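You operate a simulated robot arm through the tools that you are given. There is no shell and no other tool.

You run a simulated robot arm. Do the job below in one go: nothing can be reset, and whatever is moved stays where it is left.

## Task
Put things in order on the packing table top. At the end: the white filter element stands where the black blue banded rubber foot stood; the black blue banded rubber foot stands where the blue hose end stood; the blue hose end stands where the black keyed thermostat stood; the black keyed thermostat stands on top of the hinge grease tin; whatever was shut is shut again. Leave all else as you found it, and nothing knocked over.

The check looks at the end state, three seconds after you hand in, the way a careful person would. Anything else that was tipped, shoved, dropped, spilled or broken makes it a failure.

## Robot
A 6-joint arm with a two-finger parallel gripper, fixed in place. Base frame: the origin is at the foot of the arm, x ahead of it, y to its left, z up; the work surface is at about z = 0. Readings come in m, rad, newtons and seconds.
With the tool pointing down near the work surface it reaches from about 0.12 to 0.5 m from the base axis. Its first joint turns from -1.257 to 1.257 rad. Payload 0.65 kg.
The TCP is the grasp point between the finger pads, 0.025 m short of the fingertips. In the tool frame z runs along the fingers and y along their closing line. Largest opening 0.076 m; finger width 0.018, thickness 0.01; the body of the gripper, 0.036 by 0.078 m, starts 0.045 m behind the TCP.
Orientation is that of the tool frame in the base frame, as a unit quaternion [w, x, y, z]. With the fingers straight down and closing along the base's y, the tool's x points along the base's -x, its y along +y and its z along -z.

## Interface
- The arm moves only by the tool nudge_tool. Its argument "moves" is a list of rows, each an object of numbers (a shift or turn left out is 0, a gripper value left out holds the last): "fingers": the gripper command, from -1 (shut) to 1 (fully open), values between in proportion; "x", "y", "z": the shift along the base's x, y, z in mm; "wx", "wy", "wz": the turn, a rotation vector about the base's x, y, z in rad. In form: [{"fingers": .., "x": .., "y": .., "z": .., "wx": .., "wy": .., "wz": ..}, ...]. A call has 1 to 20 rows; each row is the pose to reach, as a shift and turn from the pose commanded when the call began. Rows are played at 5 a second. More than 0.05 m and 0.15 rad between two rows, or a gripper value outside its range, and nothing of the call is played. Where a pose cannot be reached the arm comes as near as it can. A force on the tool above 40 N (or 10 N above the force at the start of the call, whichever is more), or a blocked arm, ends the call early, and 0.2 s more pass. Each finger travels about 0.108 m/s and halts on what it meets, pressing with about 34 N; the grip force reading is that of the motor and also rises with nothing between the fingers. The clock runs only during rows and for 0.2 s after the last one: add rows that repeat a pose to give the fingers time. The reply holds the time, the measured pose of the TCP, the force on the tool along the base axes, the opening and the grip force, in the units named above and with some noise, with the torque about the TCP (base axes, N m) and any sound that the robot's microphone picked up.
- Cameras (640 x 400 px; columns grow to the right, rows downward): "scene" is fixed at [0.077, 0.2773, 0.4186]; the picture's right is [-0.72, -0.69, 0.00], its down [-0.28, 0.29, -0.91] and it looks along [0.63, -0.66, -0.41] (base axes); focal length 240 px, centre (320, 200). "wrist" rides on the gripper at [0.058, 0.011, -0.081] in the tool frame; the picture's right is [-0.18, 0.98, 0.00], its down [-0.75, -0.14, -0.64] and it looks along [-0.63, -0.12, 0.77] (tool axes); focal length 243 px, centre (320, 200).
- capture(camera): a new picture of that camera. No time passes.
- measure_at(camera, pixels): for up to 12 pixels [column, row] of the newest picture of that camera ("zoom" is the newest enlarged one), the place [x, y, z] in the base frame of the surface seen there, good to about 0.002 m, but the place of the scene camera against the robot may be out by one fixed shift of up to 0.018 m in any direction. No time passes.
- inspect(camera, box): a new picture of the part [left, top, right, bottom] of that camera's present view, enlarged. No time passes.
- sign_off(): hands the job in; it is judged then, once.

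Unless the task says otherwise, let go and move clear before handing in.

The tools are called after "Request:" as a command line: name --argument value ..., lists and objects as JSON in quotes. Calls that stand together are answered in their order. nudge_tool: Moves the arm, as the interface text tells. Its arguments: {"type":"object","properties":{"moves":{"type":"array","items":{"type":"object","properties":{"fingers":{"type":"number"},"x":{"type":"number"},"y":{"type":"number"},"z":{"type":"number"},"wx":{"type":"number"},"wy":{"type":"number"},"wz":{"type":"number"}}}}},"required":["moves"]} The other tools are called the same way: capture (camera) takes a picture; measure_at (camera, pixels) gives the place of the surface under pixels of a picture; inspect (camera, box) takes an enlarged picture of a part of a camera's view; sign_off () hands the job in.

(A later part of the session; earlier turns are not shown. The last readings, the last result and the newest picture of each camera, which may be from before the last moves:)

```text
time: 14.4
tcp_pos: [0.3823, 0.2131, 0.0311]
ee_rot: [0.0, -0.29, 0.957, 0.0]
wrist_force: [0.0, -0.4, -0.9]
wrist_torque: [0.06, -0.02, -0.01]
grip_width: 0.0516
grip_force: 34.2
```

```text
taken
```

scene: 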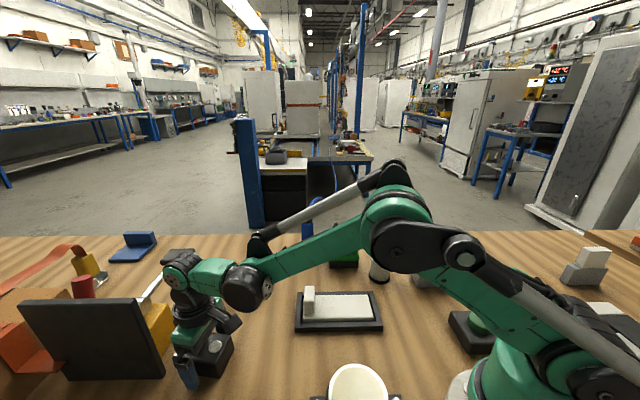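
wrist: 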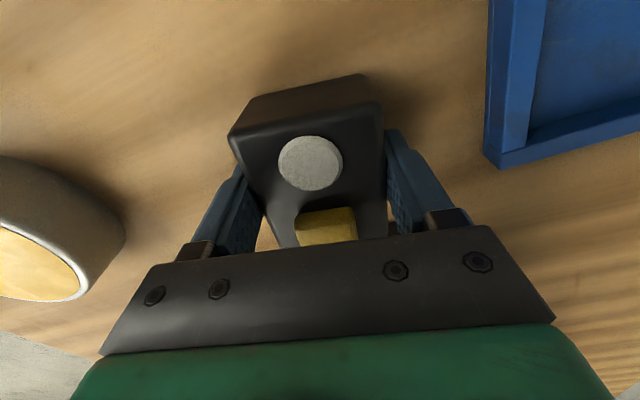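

The grip reads 0.0516 m at 34 N, so the block is held. I'll lift it straight up 70 mm.

Request:
nudge_tool --moves '[{"fingers": -1, "z": 5}, {"z": 20}, {"z": 45}, {"z": 80}, {"z": 80}]'

Request:
capture --camera "wrist"

Request:
capture --camera "scene"

```text
time: 15.6
tcp_pos: [0.3802, 0.211, 0.1123]
ee_rot: [0.0, -0.291, 0.957, 0.001]
wrist_force: [0.7, -0.7, -0.9]
wrist_torque: [0.02, 0.03, 0.01]
grip_width: 0.052
grip_force: 34.3
```

```text
taken
```

wrist: 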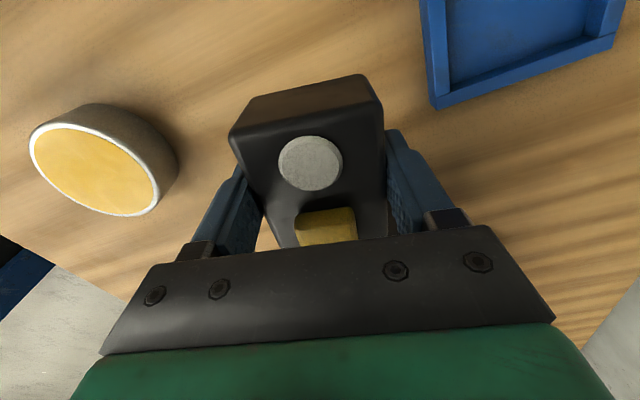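

```text
taken
```

scene: 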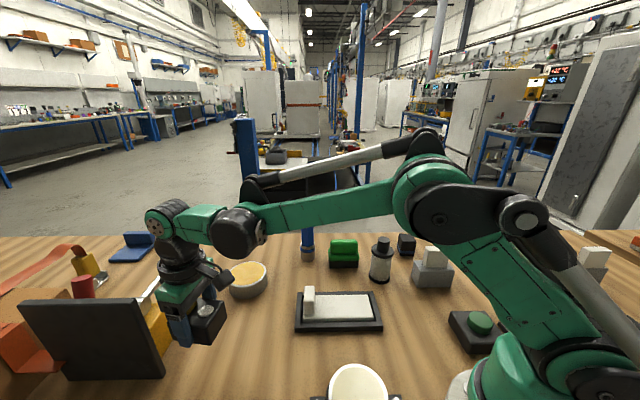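

The block came up cleanly and alone. I'll carry it at this height to above the tin at (0.495, 0.070).

Request:
nudge_tool --moves '[{"fingers": -1, "x": 20, "y": -25, "z": 5}, {"x": 43, "y": -54, "z": 10}, {"x": 66, "y": -84, "z": 10}, {"x": 90, "y": -113, "z": 10}, {"x": 113.5, "y": -142, "z": 10}, {"x": 113.5, "y": -142, "z": 10}, {"x": 113.5, "y": -142, "z": 10}]'

Request:
capture --camera "wrist"

Request:
capture --camera "scene"

```text
time: 17.2
tcp_pos: [0.4856, 0.0682, 0.1207]
ee_rot: [0.0, -0.291, 0.957, 0.0]
wrist_force: [0.1, 0.3, -1.4]
wrist_torque: [-0.05, 0.02, -0.02]
grip_width: 0.0515
grip_force: 34.0
out of reach, approached as far as the arm can: row 5, 6, 7
```

```text
taken
```

wrist: 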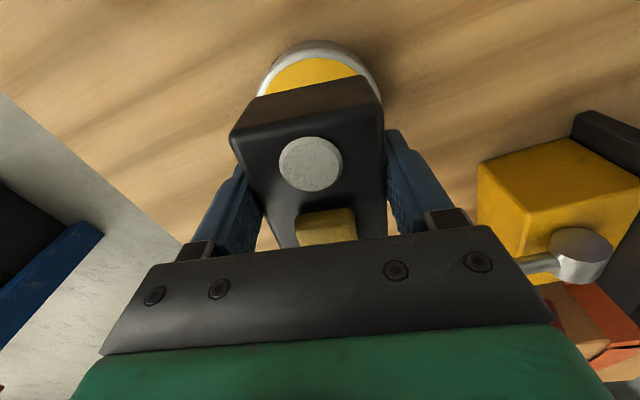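

```text
taken
```

scene: 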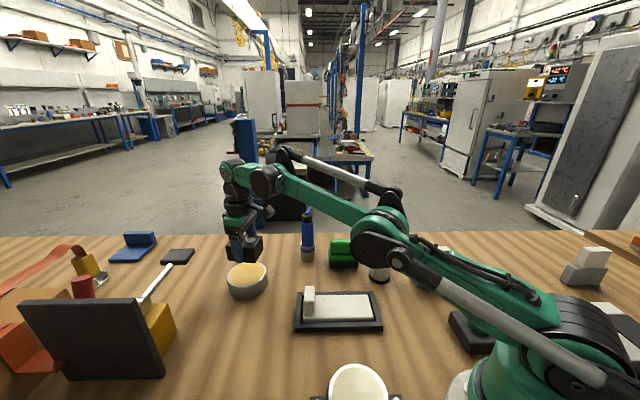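

The arm reached only x 0.4856 at this height, about 10 mm short of the tin's centre. I'll go lower, still above the tin, where the reach should be a bit longer.

Request:
nudge_tool --moves '[{"fingers": -1, "x": 0, "y": 0.5, "z": -15}, {"x": 2, "y": 1, "z": -30}, {"x": 6, "y": 1.5, "z": -40}, {"x": 10, "y": 2, "z": -42}, {"x": 10, "y": 2, "z": -42}]'

Request:
capture --camera "wrist"

Request:
inspect --camera "scene" --box '[200, 210, 300, 310]'

```text
time: 18.4
tcp_pos: [0.4932, 0.0704, 0.078]
ee_rot: [0.001, -0.29, 0.957, 0.001]
wrist_force: [-0.2, 0.7, -1.7]
wrist_torque: [0.0, 0.0, 0.02]
grip_width: 0.0517
grip_force: 33.9
out of reach, approached as far as the arm can: row 4, 5
```

```text
taken
```

wrist: 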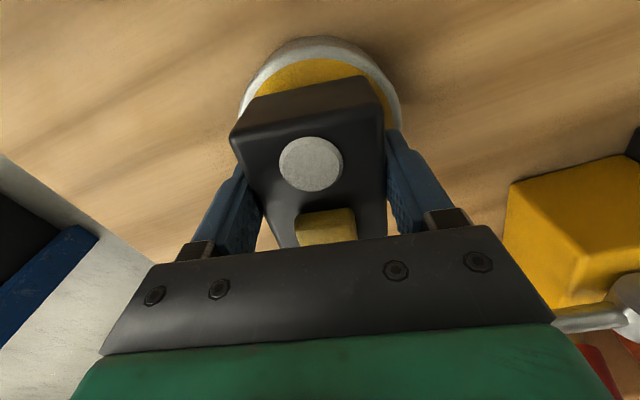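

```text
4.00 times, centred on (250, 260) of scene
```

zoom: 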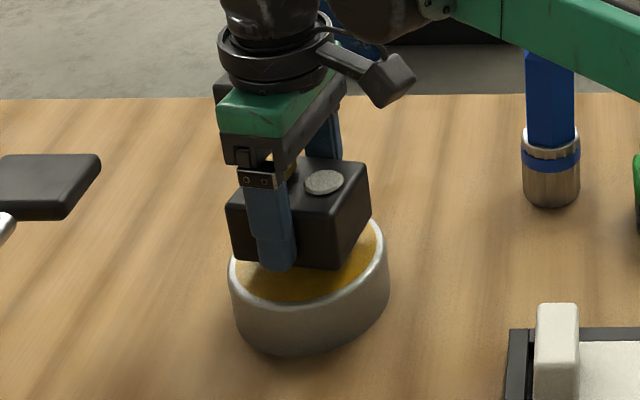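

The block now hangs over the tin's middle at (0.493, 0.070), about 10 mm above the top. I'll lower it in small steps and watch the force.

Request:
nudge_tool --moves '[{"fingers": -1, "z": -3}, {"x": 1, "z": -6}, {"x": 1.5, "z": -8}, {"x": 1.5, "z": -9}, {"x": 1.5, "z": -9}]'

Request:
inspect --camera "scene" --box '[200, 210, 300, 310]'

```text
time: 19.6
tcp_pos: [0.494, 0.0694, 0.0696]
ee_rot: [0.001, -0.291, 0.957, 0.0]
wrist_force: [0.0, 0.3, -1.6]
wrist_torque: [0.01, 0.01, 0.0]
grip_width: 0.0515
grip_force: 34.2
```

```text
4.00 times, centred on (250, 260) of scene
```

zoom: 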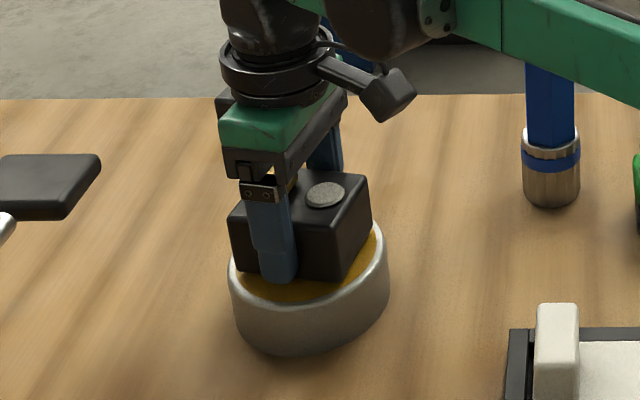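

The weight still hangs on the tool (-1.6 N), so the block has not touched yet. I'll lower in 1 mm steps.

Request:
nudge_tool --moves '[{"fingers": -1, "z": -1}, {"z": -2}, {"z": -2.5}, {"z": -2.5}]'

```text
time: 20.6
tcp_pos: [0.494, 0.0701, 0.0665]
ee_rot: [0.001, -0.29, 0.957, 0.0]
wrist_force: [1.4, 0.8, 10.3]
wrist_torque: [0.02, 0.17, 0.02]
grip_width: 0.0515
grip_force: 34.1
```

The tool now feels 10 N upward at z 0.0665: the block is resting on the tin. I'll ease up half a millimetre and open slowly, then rise.

Request:
nudge_tool --moves '[{"fingers": -1, "z": 0.8}, {"fingers": 0.45, "z": 0.8}, {"fingers": 0.7, "z": 0.8}, {"fingers": 0.8, "z": 0.8}, {"fingers": 0.8, "z": 0.8}]'

Request:
capture --camera "wrist"

Request:
inspect --camera "scene" --box '[200, 210, 300, 310]'

```text
time: 21.8
tcp_pos: [0.4935, 0.0703, 0.0669]
ee_rot: [0.001, -0.29, 0.957, 0.0]
wrist_force: [-0.2, -0.1, 0.4]
wrist_torque: [0.0, 0.0, 0.0]
grip_width: 0.0682
grip_force: 0.1
```

```text
taken
```

wrist: 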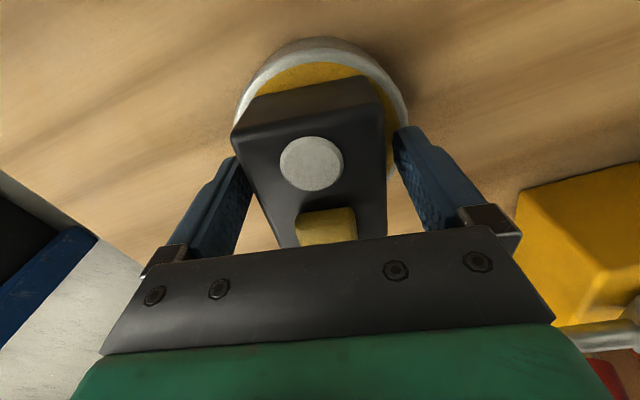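

```text
4.00 times, centred on (250, 260) of scene
```

zoom: 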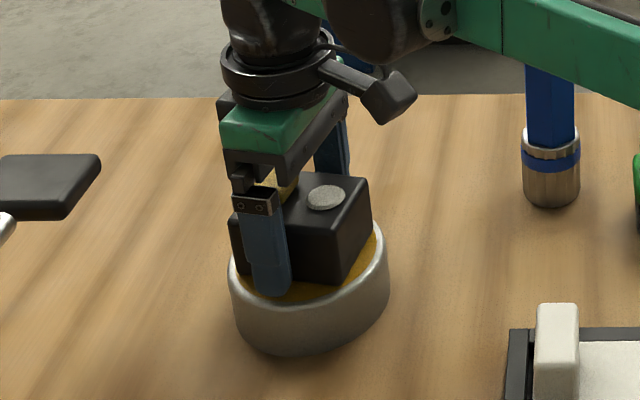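

The block stands on the tin with the fingers clear. I'll rise straight up and back off toward the base.

Request:
nudge_tool --moves '[{"fingers": 0.8, "z": 12}, {"x": -1, "z": 25}, {"x": -3, "z": 40}, {"x": -6, "z": 55}, {"x": -15, "z": 80}, {"x": -40, "z": 110, "fingers": 1}, {"x": -70, "z": 140}, {"x": -70, "z": 140}]'

Request:
capture --camera "wrist"

Request:
capture --camera "scene"

```text
time: 23.6
tcp_pos: [0.4245, 0.07, 0.2071]
ee_rot: [0.0, -0.29, 0.957, 0.0]
wrist_force: [-0.5, 0.1, 0.5]
wrist_torque: [-0.01, 0.03, 0.0]
grip_width: 0.0759
grip_force: 0.1
out of reach, approached as far as the arm can: row 3
```

```text
taken
```

wrist: 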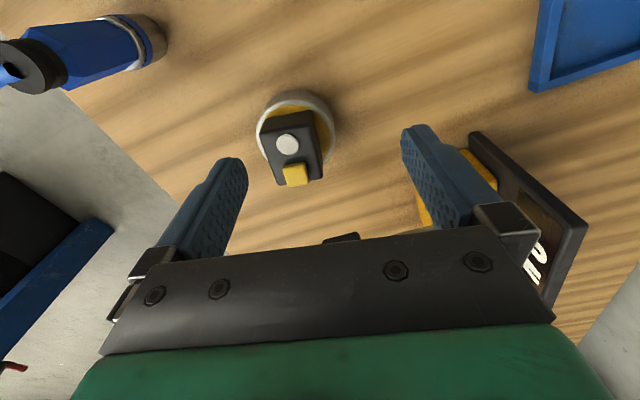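

```text
taken
```

scene: 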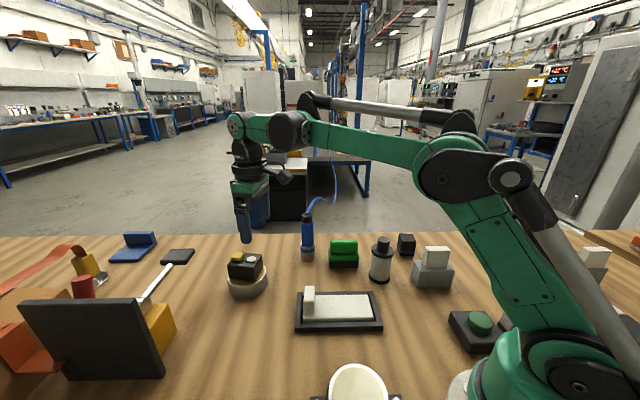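

The keyed block stands on the tin. White letters show on the panel's far face at wrist (535,260); I'll enlarge that, since it may bear on what is shut.

Request:
inspect --camera "wrist" --box '[440, 110, 600, 310]'

Request:
inspect --camera "wrist" --box '[230, 70, 370, 200]'

```text
2.00 times, centred on (520, 210) of wrist
```

zoom: 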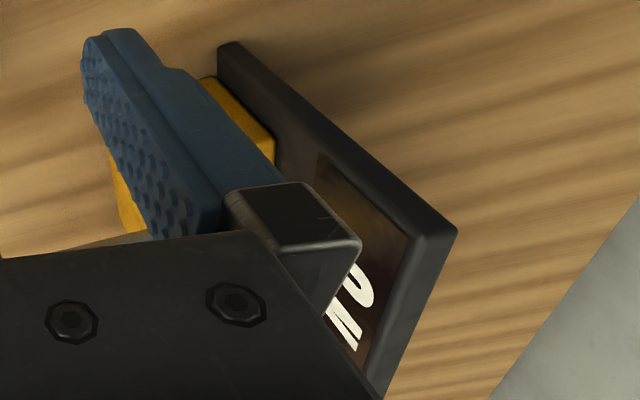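

```text
3.08 times, centred on (300, 135) of wrist
```

zoom: 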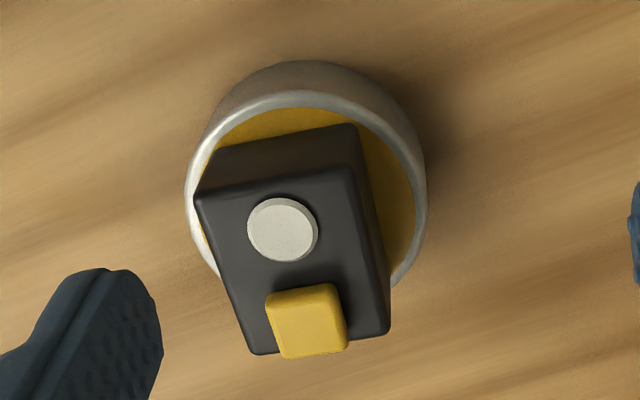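

The panel seems to carry a label plate. It costs little to read it, so I'll turn the wrist at safe height to face it.

Request:
nudge_tool --moves '[{"fingers": 1, "x": -10, "z": 15, "wz": 0.14}, {"x": -20, "z": 30, "wz": 0.28}, {"x": -20, "z": 40, "wz": 0.42}, {"x": -20, "z": 40, "wz": 0.56}, {"x": -20, "z": 40, "wz": 0.7}, {"x": -20, "z": 40, "wz": 0.84}, {"x": -20, "z": 40, "wz": 0.98}, {"x": -20, "z": 40, "wz": 1.12}, {"x": -20, "z": 40, "wz": 1.26}, {"x": -20, "z": 40, "wz": 1.26}]'

Request:
capture --camera "wrist"

```text
time: 25.8
tcp_pos: [0.4046, 0.0706, 0.2472]
ee_rot: [0.0, 0.799, -0.601, 0.0]
wrist_force: [1.1, -1.1, -0.6]
wrist_torque: [0.01, 0.0, -0.01]
grip_width: 0.0759
grip_force: 0.1
```

```text
taken
```

wrist: 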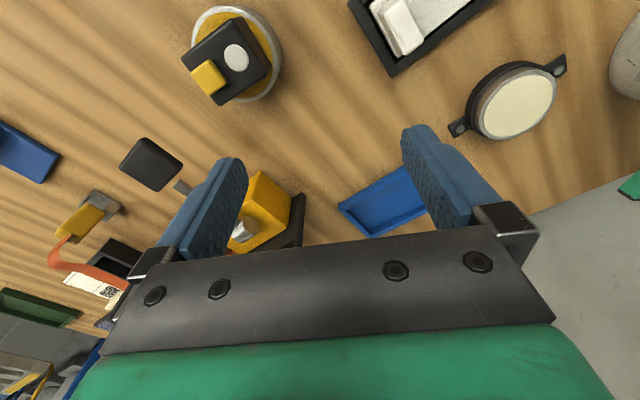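

The panel is at wrist (290,225), hidden by the gripper body. I'll back away along -y for a clear look.

Request:
nudge_tool --moves '[{"fingers": 1, "y": -40, "z": 10}, {"y": -80, "z": 20}, {"y": -120, "z": 20}, {"y": -120, "z": 20}]'

Request:
capture --camera "wrist"

Request:
inspect --camera "wrist" --box '[220, 120, 380, 240]'

```text
time: 26.8
tcp_pos: [0.4045, -0.0503, 0.2678]
ee_rot: [0.0, 0.799, -0.602, 0.0]
wrist_force: [-0.2, -0.6, -0.1]
wrist_torque: [-0.03, 0.01, 0.01]
grip_width: 0.076
grip_force: 0.1
```

```text
taken
```

wrist: 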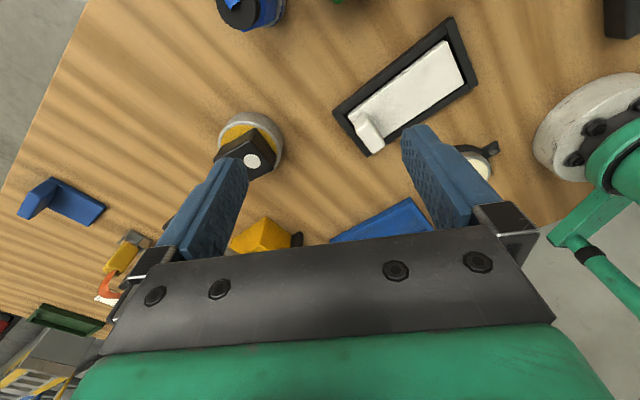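

```text
3.33 times, centred on (300, 180) of wrist
```

zoom: 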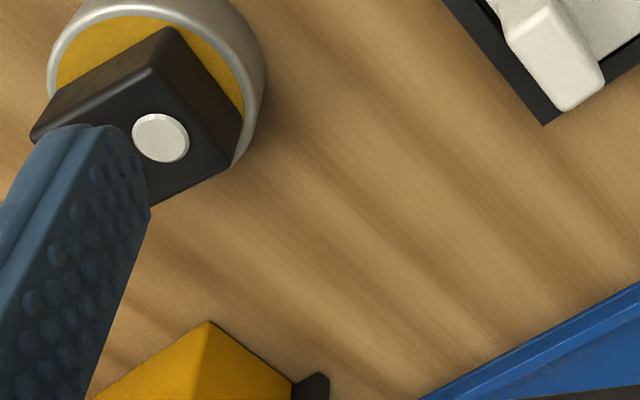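

That was the wrong way: nearer objects show higher in the view. I'll go forward to y ≈ 0.15 instead.

Request:
nudge_tool --moves '[{"fingers": 1, "y": 45}, {"y": 90}, {"y": 135}, {"y": 180}, {"y": 200}, {"y": 200}]'

Request:
capture --camera "wrist"

Request:
inspect --camera "wrist" --box '[200, 80, 400, 240]'

```text
time: 28.2
tcp_pos: [0.4028, 0.1486, 0.2669]
ee_rot: [0.0, 0.798, -0.602, 0.0]
wrist_force: [0.7, -0.4, 0.3]
wrist_torque: [0.01, 0.01, -0.03]
grip_width: 0.0759
grip_force: 0.0
out of reach, approached as far as the arm can: row 5, 6
```

```text
taken
```

wrist: 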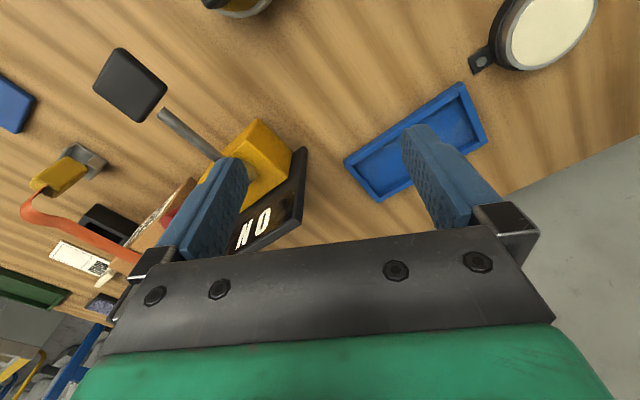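

```text
2.50 times, centred on (300, 160) of wrist
```

zoom: 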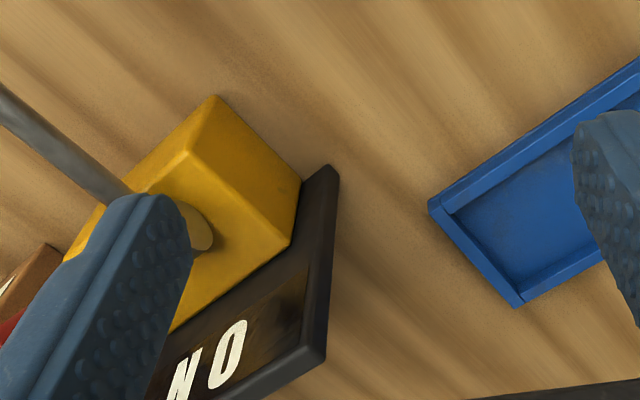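

The panel just carries an upright "ON" plate behind a lever switch — fixed clutter, leave it alone. Next is the hose end, so I'll check how its hose runs by measuring points along it in the scene view.

Request:
capture --camera "scene"

Request:
inspect --camera "scene" --box '[290, 120, 370, 220]'

```text
taken
```

scene: 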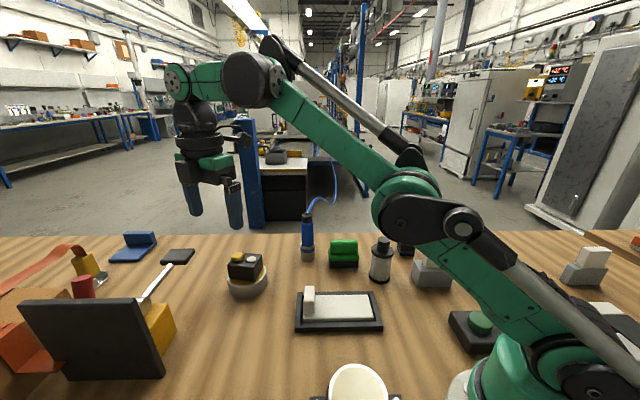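

```text
4.00 times, centred on (330, 170) of scene
```

zoom: 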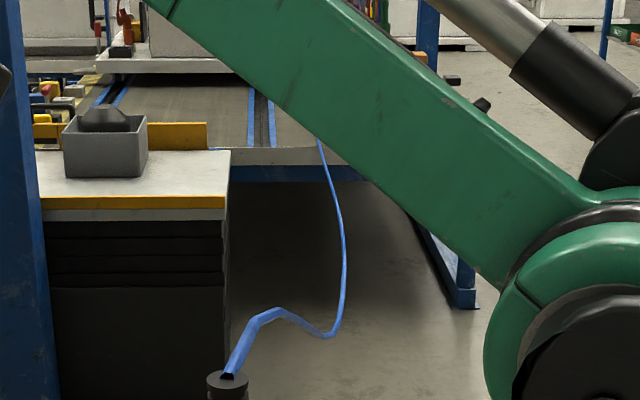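

Request:
measure_at --camera "zoom" --pixels '[[230, 370], [245, 335], [260, 318], [278, 312], [300, 322], [328, 333], [338, 315], [343, 280], [342, 245], [337, 210], [330, 175], [320, 145]]'

```text
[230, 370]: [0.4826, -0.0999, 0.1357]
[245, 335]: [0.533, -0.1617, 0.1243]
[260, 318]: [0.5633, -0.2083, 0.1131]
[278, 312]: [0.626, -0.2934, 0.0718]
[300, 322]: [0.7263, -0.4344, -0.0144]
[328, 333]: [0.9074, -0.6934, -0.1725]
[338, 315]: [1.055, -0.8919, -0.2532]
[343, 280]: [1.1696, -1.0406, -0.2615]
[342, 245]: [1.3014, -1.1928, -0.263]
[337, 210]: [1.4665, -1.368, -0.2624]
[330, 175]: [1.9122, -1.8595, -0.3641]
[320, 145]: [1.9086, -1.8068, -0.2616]
```

The hose runs off the far table edge and lies slack far away, so it should follow. I'll unwind the wrist to about -47° while moving to a viewing spot short of the hose end.

Request:
nudge_tool --moves '[{"fingers": 1, "x": -2, "y": -10, "wz": -0.14}, {"x": -4, "y": -20, "wz": -0.28}, {"x": -6, "y": -30, "wz": -0.42}, {"x": -8, "y": -40, "wz": -0.56}, {"x": -10, "y": -50, "wz": -0.7}, {"x": -12, "y": -60, "wz": -0.84}, {"x": -14, "y": -70, "wz": -0.98}, {"x": -16, "y": -80, "wz": -1.12}, {"x": -18, "y": -90, "wz": -1.26}, {"x": -20, "y": -100, "wz": -1.4}, {"x": -22, "y": -110, "wz": -1.54}, {"x": -22.8, "y": -120, "wz": -1.68}, {"x": -22.8, "y": -130, "wz": -1.82}, {"x": -22.8, "y": -140, "wz": -1.96}, {"x": -22.8, "y": -150, "wz": -2.1}, {"x": -22.8, "y": -158.6, "z": -10, "wz": -2.24}, {"x": -22.8, "y": -158.6, "z": -20, "wz": -2.38}, {"x": -22.8, "y": -158.6, "z": -30, "wz": -2.52}, {"x": -22.8, "y": -158.6, "z": -40, "wz": -2.66}, {"x": -22.8, "y": -158.6, "z": -40, "wz": -2.66}]'

Request:
capture --camera "wrist"

Request:
inspect --camera "wrist" --box '[220, 40, 420, 240]'

```text
time: 32.4
tcp_pos: [0.3798, -0.0099, 0.2239]
ee_rot: [0.0, 0.395, 0.919, 0.0]
wrist_force: [-0.8, -0.3, -0.8]
wrist_torque: [-0.02, -0.02, 0.0]
grip_width: 0.0762
grip_force: 0.1
```

```text
taken
```

wrist: 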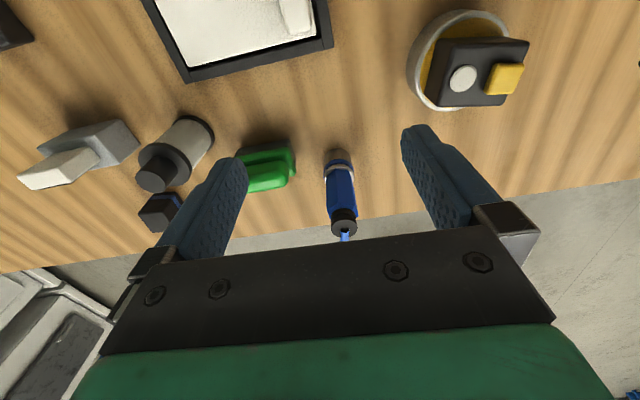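

```text
2.00 times, centred on (320, 140) of wrist
```

zoom: 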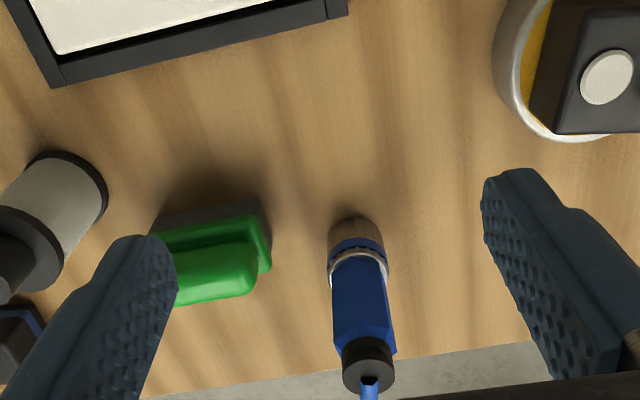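

The hose end is at zoom (360,300), with the hose leaving straight ahead of the gripper as wanted. I'll move closer for a clear sight of its top.

Request:
nudge_tool --moves '[{"fingers": 1, "x": 25, "y": -25}, {"x": 50, "y": -52}, {"x": 50, "y": -52}]'

Request:
inspect --camera "wrist" --box '[240, 60, 400, 240]'

```text
time: 33.2
tcp_pos: [0.4293, -0.0618, 0.2245]
ee_rot: [0.0, 0.394, 0.919, 0.0]
wrist_force: [-0.4, -0.3, 0.3]
wrist_torque: [-0.01, 0.03, 0.02]
grip_width: 0.0758
grip_force: 0.1
```

```text
2.22 times, centred on (320, 150) of wrist
```

zoom: 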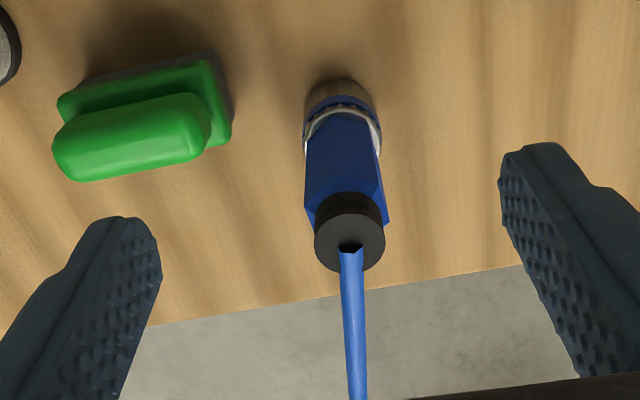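

Request:
measure_at --camera "zoom" --pixels '[[318, 240], [382, 238], [350, 212], [350, 270], [350, 232], [306, 200], [386, 200], [307, 115], [372, 110], [338, 82], [350, 290], [355, 330]]'

```text
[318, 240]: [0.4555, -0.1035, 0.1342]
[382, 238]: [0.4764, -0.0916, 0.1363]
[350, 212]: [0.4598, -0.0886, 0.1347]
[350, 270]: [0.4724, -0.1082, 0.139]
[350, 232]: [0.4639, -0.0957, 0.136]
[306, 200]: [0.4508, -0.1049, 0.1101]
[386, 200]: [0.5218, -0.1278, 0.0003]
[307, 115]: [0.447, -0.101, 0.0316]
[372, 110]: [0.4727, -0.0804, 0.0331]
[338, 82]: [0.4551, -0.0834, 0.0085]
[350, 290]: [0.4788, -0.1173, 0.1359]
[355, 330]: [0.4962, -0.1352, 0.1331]
```

The cap's centre is (0.4655, -0.0977) with its top at 0.136. I'll bring the open fingers over it, one on each side of the hose, stopping at z ≈ 0.16.

Request:
nudge_tool --moves '[{"fingers": 1, "x": 10, "y": -10, "z": -25}, {"x": 20, "y": -20, "z": -45}, {"x": 30, "y": -30, "z": -60}, {"x": 36.2, "y": -35.9, "z": -65}, {"x": 36.2, "y": -35.9, "z": -65}]'

Request:
capture --camera "wrist"

Request:
inspect --camera "scene" --box '[260, 160, 380, 280]'

```text
time: 34.4
tcp_pos: [0.466, -0.0962, 0.1599]
ee_rot: [0.0, 0.394, 0.919, 0.0]
wrist_force: [0.5, -0.4, -0.1]
wrist_torque: [0.04, 0.04, 0.04]
grip_width: 0.0758
grip_force: 0.1
```

```text
taken
```

wrist: 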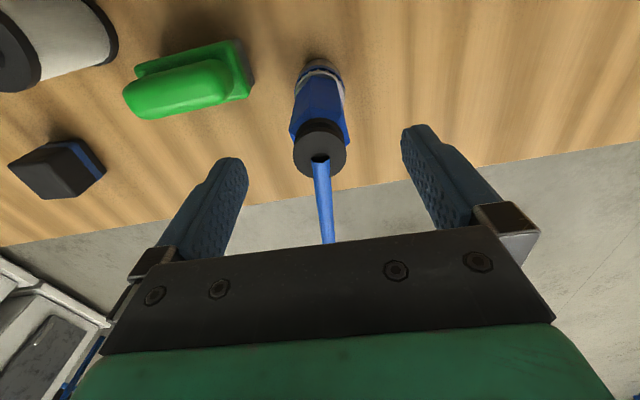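

```text
3.33 times, centred on (320, 220) of scene
```

zoom: 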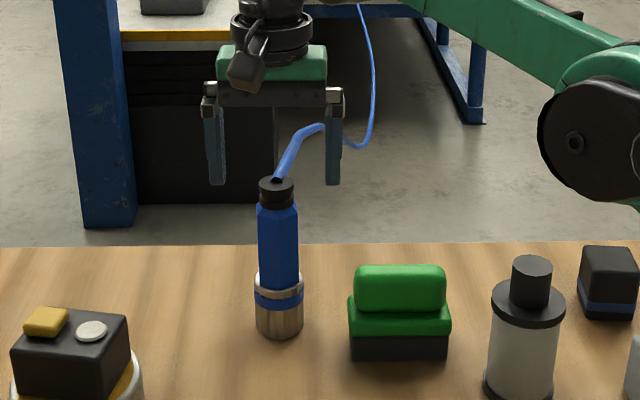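

The cap sits at wrist (320,150), right where the tool axis meets it, and the hose passes between the fingers. I'll go down to z ≈ 0.105.

Request:
nudge_tool --moves '[{"fingers": 1, "y": -0.8, "z": -20}, {"y": -0.8, "z": -38}, {"y": -0.8, "z": -50}, {"y": -0.8, "z": -54}, {"y": -0.8, "z": -54}]'

Request:
capture --camera "wrist"

Request:
inspect --camera "scene" --box '[260, 160, 380, 280]'

```text
time: 35.6
tcp_pos: [0.4645, -0.0978, 0.1063]
ee_rot: [-0.001, 0.394, 0.919, 0.0]
wrist_force: [-0.3, -0.6, -0.4]
wrist_torque: [-0.01, 0.0, -0.02]
grip_width: 0.076
grip_force: 0.1
```

```text
taken
```

wrist: 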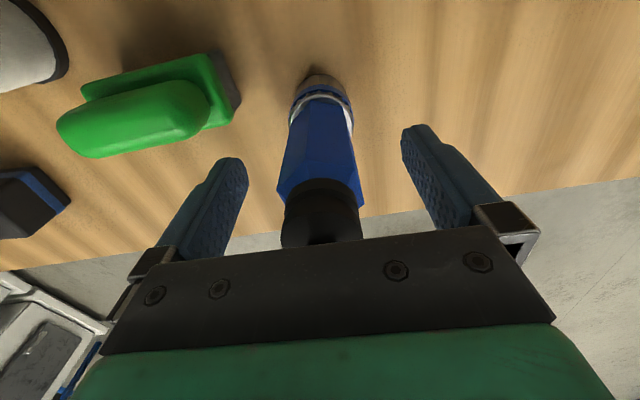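

```text
3.33 times, centred on (320, 220) of scene
```

zoom: 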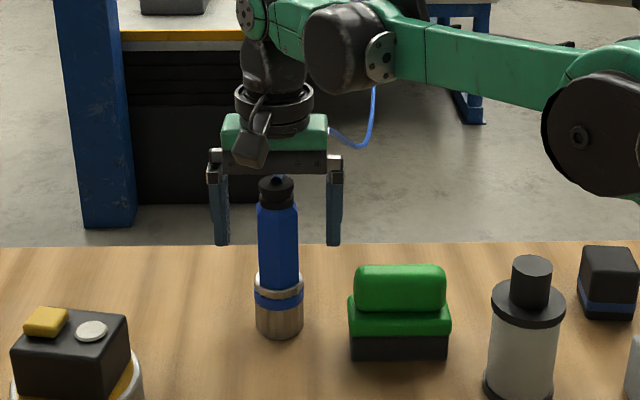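

The blue body lies centred between the fingers (wrist 318,160). I'll close gently.

Request:
nudge_tool --moves '[{"fingers": 0.3}, {"fingers": 0.0}, {"fingers": -0.1}, {"fingers": -0.2}, {"fingers": -0.3}, {"fingers": -1}, {"fingers": -1}]'

Request:
capture --camera "wrist"

Request:
inspect --camera "scene" --box '[260, 160, 380, 280]'

```text
time: 37.2
tcp_pos: [0.4649, -0.0979, 0.1062]
ee_rot: [0.0, 0.394, 0.919, -0.001]
wrist_force: [0.2, 0.7, 0.4]
wrist_torque: [0.02, -0.01, 0.01]
grip_width: 0.0307
grip_force: 34.2
```

```text
taken
```

wrist: 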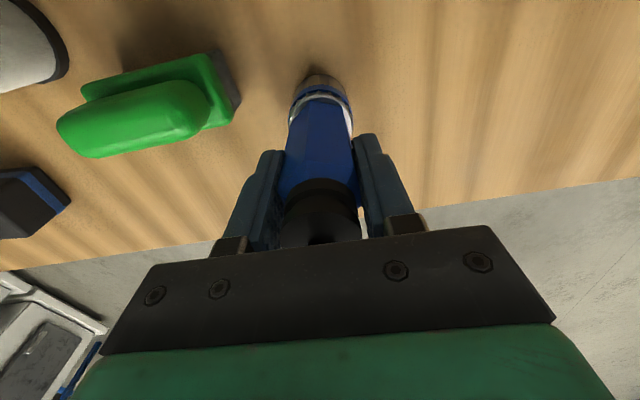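

```text
3.33 times, centred on (320, 220) of scene
```

zoom: 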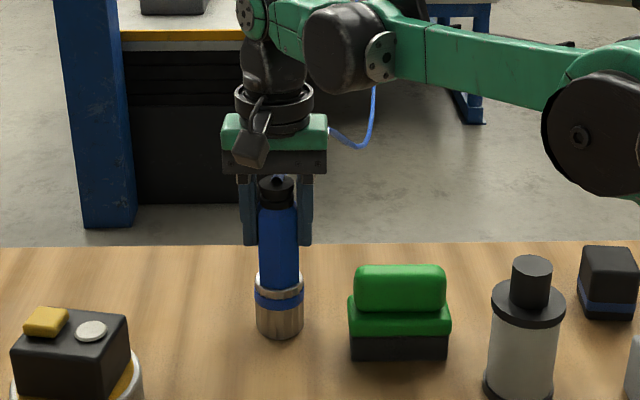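

The grip holds at 0.0307 m and the end stands upright. I'll lift it gently and watch the force for any latch or hose pull.

Request:
nudge_tool --moves '[{"fingers": -1, "z": 3}, {"z": 8}, {"z": 15}, {"z": 25}, {"z": 25}]'

Request:
capture --camera "scene"

Request:
capture --camera "wrist"

```text
time: 38.4
tcp_pos: [0.4656, -0.0984, 0.1308]
ee_rot: [0.001, 0.394, 0.919, 0.0]
wrist_force: [0.3, 0.4, -2.4]
wrist_torque: [-0.02, 0.03, -0.01]
grip_width: 0.0309
grip_force: 34.4
```

```text
taken
```

scene: 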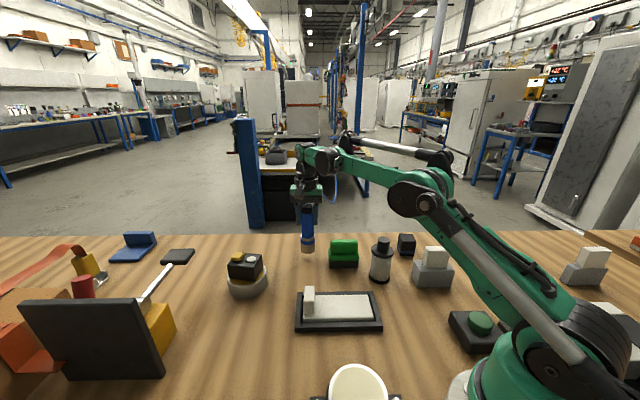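

```text
taken
```

wrist: 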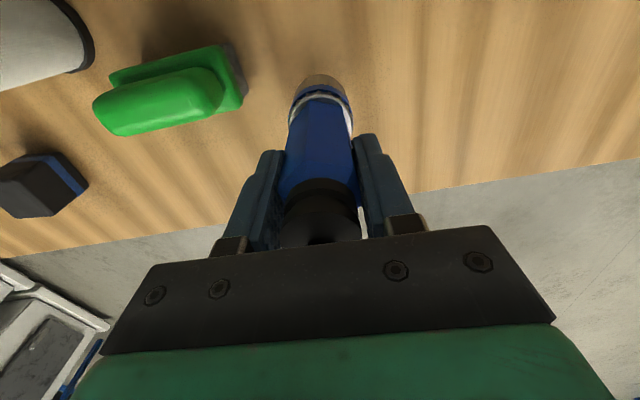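

Only its own weight (2.4 N) hangs on the tool, so the hose gives no pull. I'll raise it and carry it inside of the tin, stopping midway to check the hose.

Request:
nudge_tool --moves '[{"fingers": -1, "z": 25}, {"x": -12, "y": 8, "z": 50}, {"x": -30, "y": 22, "z": 75}, {"x": -52, "y": 45, "z": 88}, {"x": -72, "y": 80, "z": 88}, {"x": -88, "y": 120, "z": 88}, {"x": -88, "y": 120, "z": 88}]'

Request:
capture --camera "scene"

Request:
capture --camera "wrist"

```text
time: 40.0
tcp_pos: [0.3762, 0.0207, 0.2197]
ee_rot: [0.0, 0.393, 0.919, 0.0]
wrist_force: [0.3, 0.3, -1.8]
wrist_torque: [0.03, -0.02, 0.0]
grip_width: 0.0308
grip_force: 34.1
```

```text
taken
```

scene: 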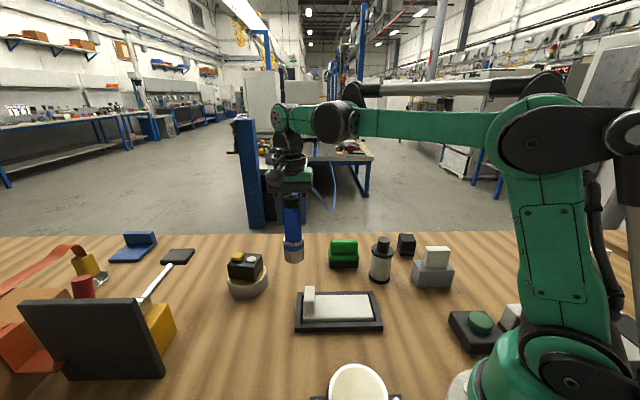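

```text
taken
```

wrist: 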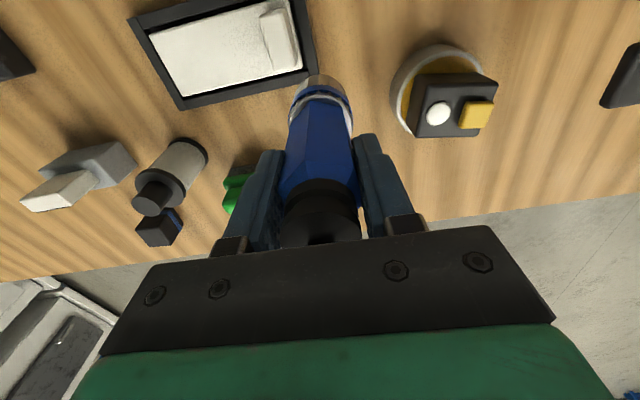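

The end is carried cleanly and the hose shows behind the arm near scene (330,195). I'll enlarge it to see where it runs.

Request:
inspect --camera "scene" --box '[230, 140, 390, 280]'

```text
2.86 times, centred on (310, 210) of scene
```

zoom: 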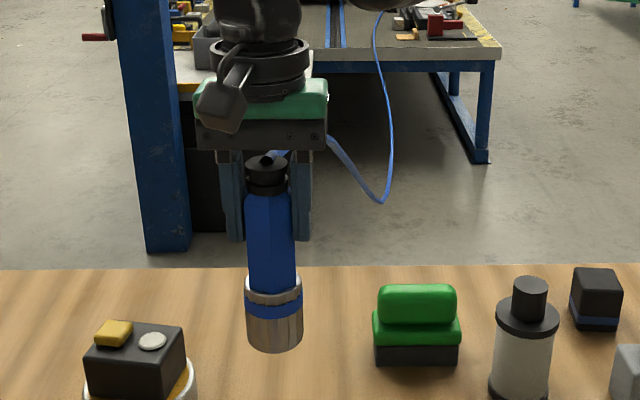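

Request:
measure_at --camera "zoom" --pixels '[[267, 158], [283, 152], [332, 142], [345, 163], [362, 185], [380, 201], [390, 165], [388, 110], [380, 40]]'

```text
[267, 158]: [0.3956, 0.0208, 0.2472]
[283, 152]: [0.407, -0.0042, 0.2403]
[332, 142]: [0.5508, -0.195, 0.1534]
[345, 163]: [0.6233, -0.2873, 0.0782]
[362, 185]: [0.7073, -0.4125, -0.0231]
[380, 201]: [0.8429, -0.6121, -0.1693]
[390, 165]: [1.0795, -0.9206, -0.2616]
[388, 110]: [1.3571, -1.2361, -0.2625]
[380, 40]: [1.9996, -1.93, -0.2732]
```

The hose drapes freely from the end over the far table edge. I'll carry on to above the keyed block's old place at (0.3818, 0.2115).

Request:
nudge_tool --moves '[{"fingers": -1, "x": -5, "y": 38}, {"x": -6, "y": 76}, {"x": -4, "y": 114}, {"x": 0, "y": 152}, {"x": 5.6, "y": 190.8}, {"x": 5.6, "y": 190.8}, {"x": 5.6, "y": 190.8}]'

Request:
capture --camera "scene"

Request:
capture --camera "wrist"

Request:
inspect --camera "scene" --box '[180, 140, 400, 300]'

```text
time: 41.6
tcp_pos: [0.384, 0.2106, 0.2197]
ee_rot: [0.001, 0.394, 0.919, 0.0]
wrist_force: [-0.8, -0.9, -1.7]
wrist_torque: [-0.01, 0.0, 0.04]
grip_width: 0.031
grip_force: 34.4
```

```text
taken
```

scene: 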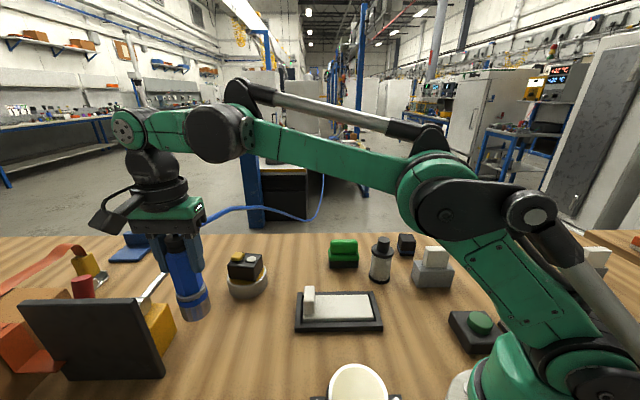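

```text
taken
```

wrist: 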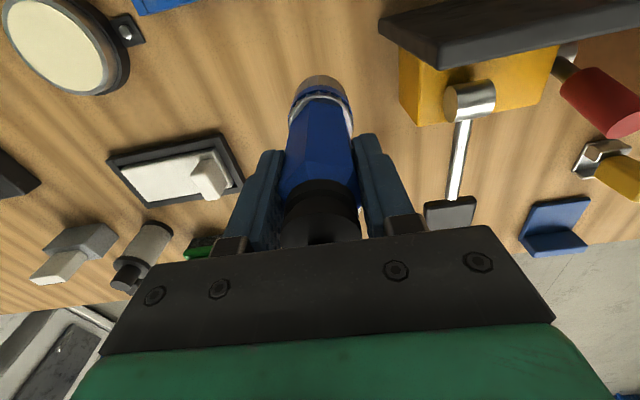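

```text
2.50 times, centred on (290, 220) of scene
```

zoom: 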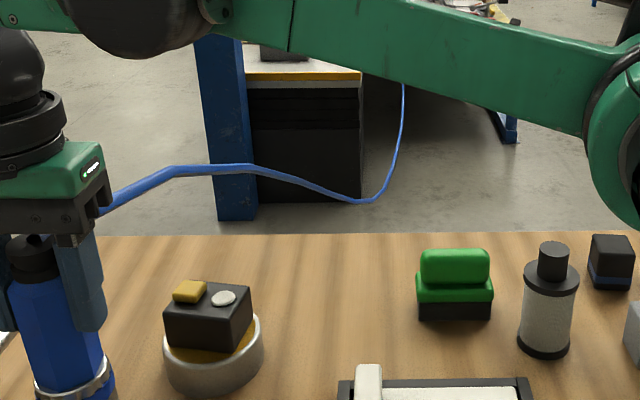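

Request:
measure_at --camera "zoom" --pixels '[[112, 202], [140, 185], [170, 172], [205, 167], [245, 170], [280, 178], [310, 188], [340, 197], [365, 202], [385, 185], [400, 140]]'

```text
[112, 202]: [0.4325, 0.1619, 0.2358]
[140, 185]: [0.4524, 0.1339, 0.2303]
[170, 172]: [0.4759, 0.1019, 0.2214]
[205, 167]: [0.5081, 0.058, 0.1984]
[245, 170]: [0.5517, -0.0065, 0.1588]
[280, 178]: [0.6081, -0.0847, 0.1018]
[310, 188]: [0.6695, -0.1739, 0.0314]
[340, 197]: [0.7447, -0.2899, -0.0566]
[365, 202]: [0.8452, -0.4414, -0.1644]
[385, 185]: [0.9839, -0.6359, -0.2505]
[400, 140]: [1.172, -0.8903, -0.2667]
```

The end now hangs over its goal, and the hose passes high over the keyed block (about z 0.20 at (0.495, 0.054)); once lowered it should clear the block by a centimetre or more. I'll lower it to just above the table.

Request:
nudge_tool --moves '[{"fingers": -1, "x": -1.5, "y": 0.6, "z": -30}, {"x": -1.5, "y": 0.6, "z": -60}, {"x": -1.5, "y": 0.6, "z": -85}, {"x": -1.5, "y": 0.6, "z": -100}, {"x": -1.5, "y": 0.6, "z": -106}, {"x": -1.5, "y": 0.6, "z": -106}]'

Request:
capture --camera "scene"

Request:
inspect --camera "scene" --box '[140, 180, 360, 350]'

Request:
capture --camera "wrist"

```text
time: 43.0
tcp_pos: [0.3814, 0.2123, 0.1135]
ee_rot: [0.0, 0.394, 0.919, 0.0]
wrist_force: [-0.4, 0.7, -1.5]
wrist_torque: [-0.03, 0.02, 0.02]
grip_width: 0.0307
grip_force: 34.3
```

```text
taken
```

scene: 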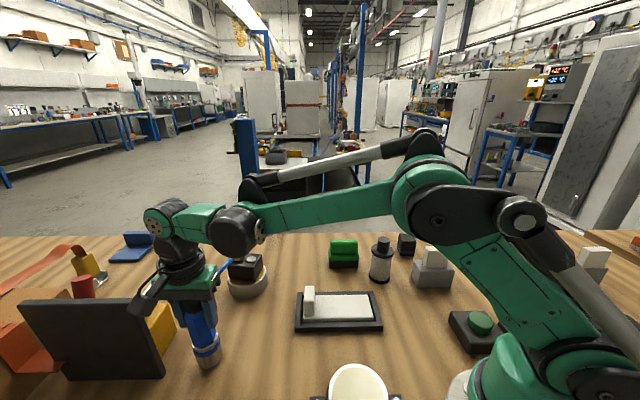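

```text
2.35 times, centred on (250, 265) of scene
```

zoom: 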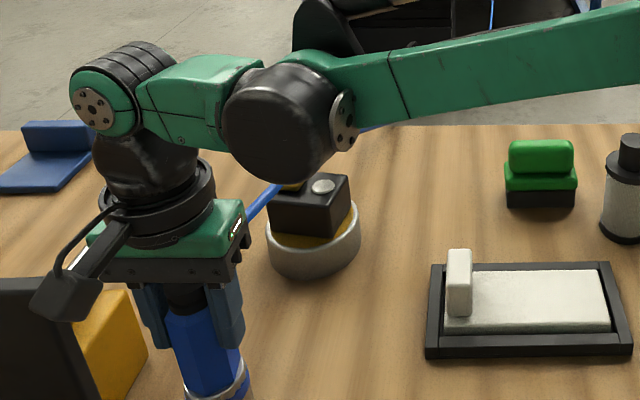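

```text
taken
```

wrist: 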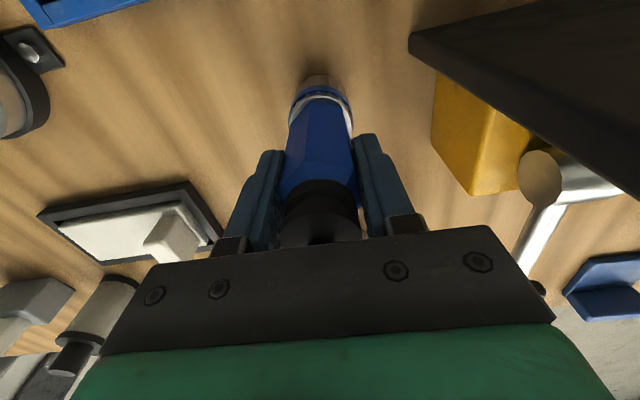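

The hose now runs from the gripper toward the keyed block at zoom (270,195). I'll look closely for contact before setting the end down.

Request:
inspect --camera "scene" --box '[205, 225, 295, 305]'

Request:
measure_at --camera "zoom" --pixels '[[130, 270], [170, 235], [210, 200], [220, 190], [300, 120], [340, 180], [280, 250], [250, 180]]'

```text
5.00 times, centred on (250, 265) of scene
```

zoom: 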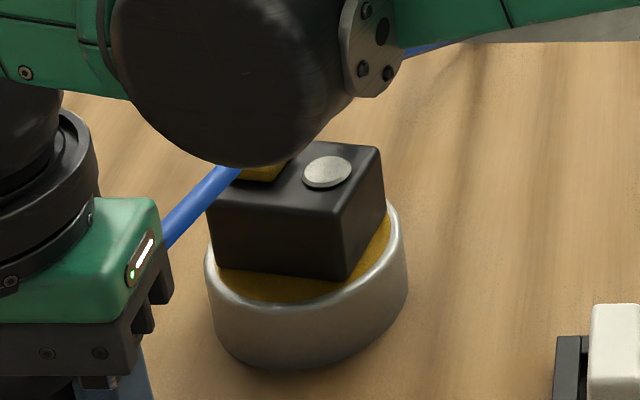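

```text
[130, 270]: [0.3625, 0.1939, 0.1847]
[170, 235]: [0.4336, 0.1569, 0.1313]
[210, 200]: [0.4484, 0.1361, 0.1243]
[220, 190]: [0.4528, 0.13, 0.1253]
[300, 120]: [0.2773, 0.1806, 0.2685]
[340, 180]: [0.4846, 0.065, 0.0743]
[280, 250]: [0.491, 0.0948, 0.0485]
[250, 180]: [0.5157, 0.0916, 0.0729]
```

The hose stands at about z 0.128 where it nears the block, well above the block's 0.076 top. I'll lower the last 7 mm gently.

Request:
nudge_tool --moves '[{"fingers": -1, "z": -2}, {"z": -4}, {"z": -5.5}, {"z": -6.5}, {"z": -6.5}]'

Request:
inspect --camera "scene" --box '[205, 225, 295, 305]'

```text
time: 44.2
tcp_pos: [0.3822, 0.2127, 0.1062]
ee_rot: [0.0, 0.393, 0.919, 0.0]
wrist_force: [-0.2, -0.5, -1.9]
wrist_torque: [0.01, -0.03, 0.01]
grip_width: 0.031
grip_force: 34.1
```

```text
5.00 times, centred on (250, 265) of scene
```

zoom: 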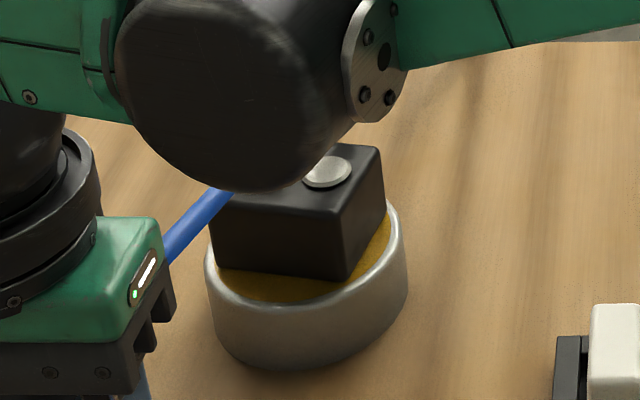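

The full weight still hangs (-1.9 N), so it is not quite down. I'll go half a millimetre at a time.

Request:
nudge_tool --moves '[{"fingers": -1, "z": -0.5}, {"z": -1}, {"z": -1}]'

```text
time: 45.0
tcp_pos: [0.3823, 0.2124, 0.1061]
ee_rot: [0.0, 0.394, 0.919, 0.0]
wrist_force: [-1.7, 0.9, 6.5]
wrist_torque: [-0.11, 0.08, -0.05]
grip_width: 0.0308
grip_force: 34.0
```

Contact shows at +6.5 N. I'll ease off slightly and open the fingers to about 50 mm.

Request:
nudge_tool --moves '[{"fingers": -1, "z": 0.5}, {"fingers": -0.1, "z": 0.5}, {"fingers": 0.1, "z": 0.5}, {"fingers": 0.35, "z": 0.5}, {"fingers": 0.35, "z": 0.5}]'

Request:
capture --camera "wrist"

Request:
inspect --camera "scene" --box '[150, 225, 310, 385]'

```text
time: 46.2
tcp_pos: [0.3815, 0.2135, 0.1064]
ee_rot: [-0.001, 0.393, 0.92, 0.0]
wrist_force: [-0.4, -0.6, -0.7]
wrist_torque: [-0.01, -0.02, -0.01]
grip_width: 0.0514
grip_force: 0.0
```

```text
taken
```

wrist: 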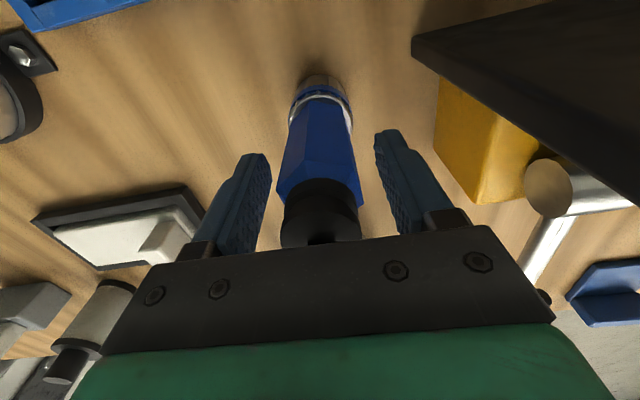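

```text
2.50 times, centred on (230, 305) of scene
```

zoom: 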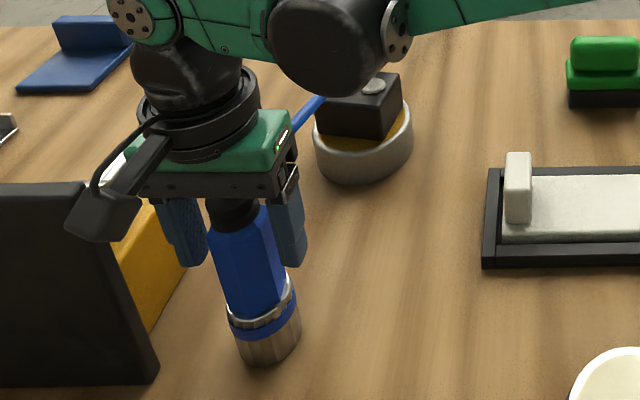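

The hose end stands by itself with both fingers clear. I'll rise straight up.

Request:
nudge_tool --moves '[{"fingers": 0.35, "z": 10}, {"fingers": 0.35, "z": 25}, {"fingers": 0.5, "z": 45}, {"fingers": 0.5, "z": 75}, {"fingers": 0.5, "z": 115}, {"fingers": 1, "z": 150}, {"z": 150}]'

Request:
capture --camera "wrist"

Request:
capture --camera "scene"

Request:
inspect --camera "scene" --box '[150, 225, 310, 385]'

```text
time: 47.8
tcp_pos: [0.38, 0.213, 0.2563]
ee_rot: [-0.001, 0.395, 0.919, 0.0]
wrist_force: [0.7, -0.2, -0.4]
wrist_torque: [-0.04, -0.01, -0.01]
grip_width: 0.0759
grip_force: 0.1
out of reach, approached as far as the arm can: row 6
```

```text
taken
```

wrist: 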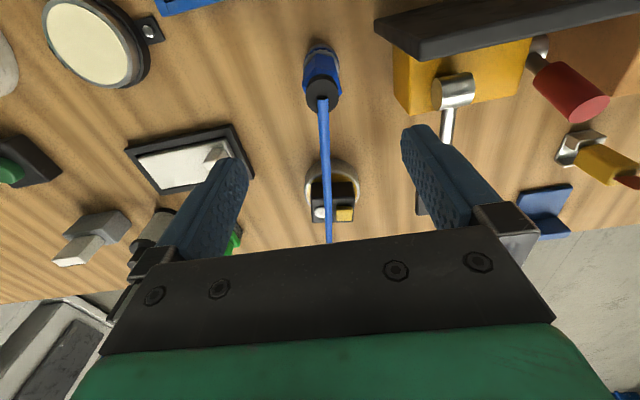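

```text
taken
```

scene: 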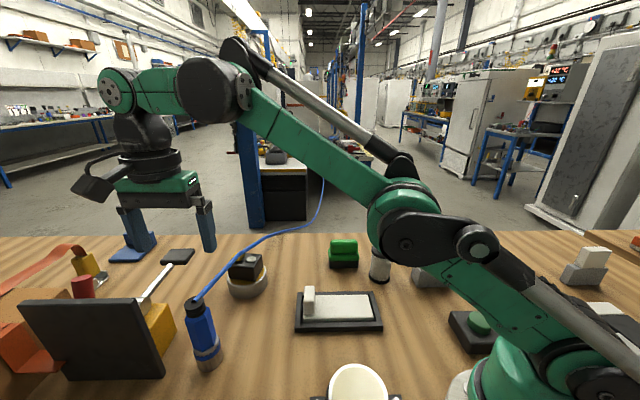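

```text
2.50 times, centred on (230, 305) of scene
```

zoom: 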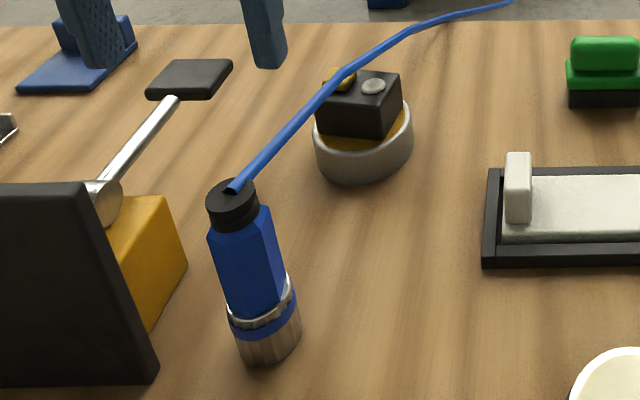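

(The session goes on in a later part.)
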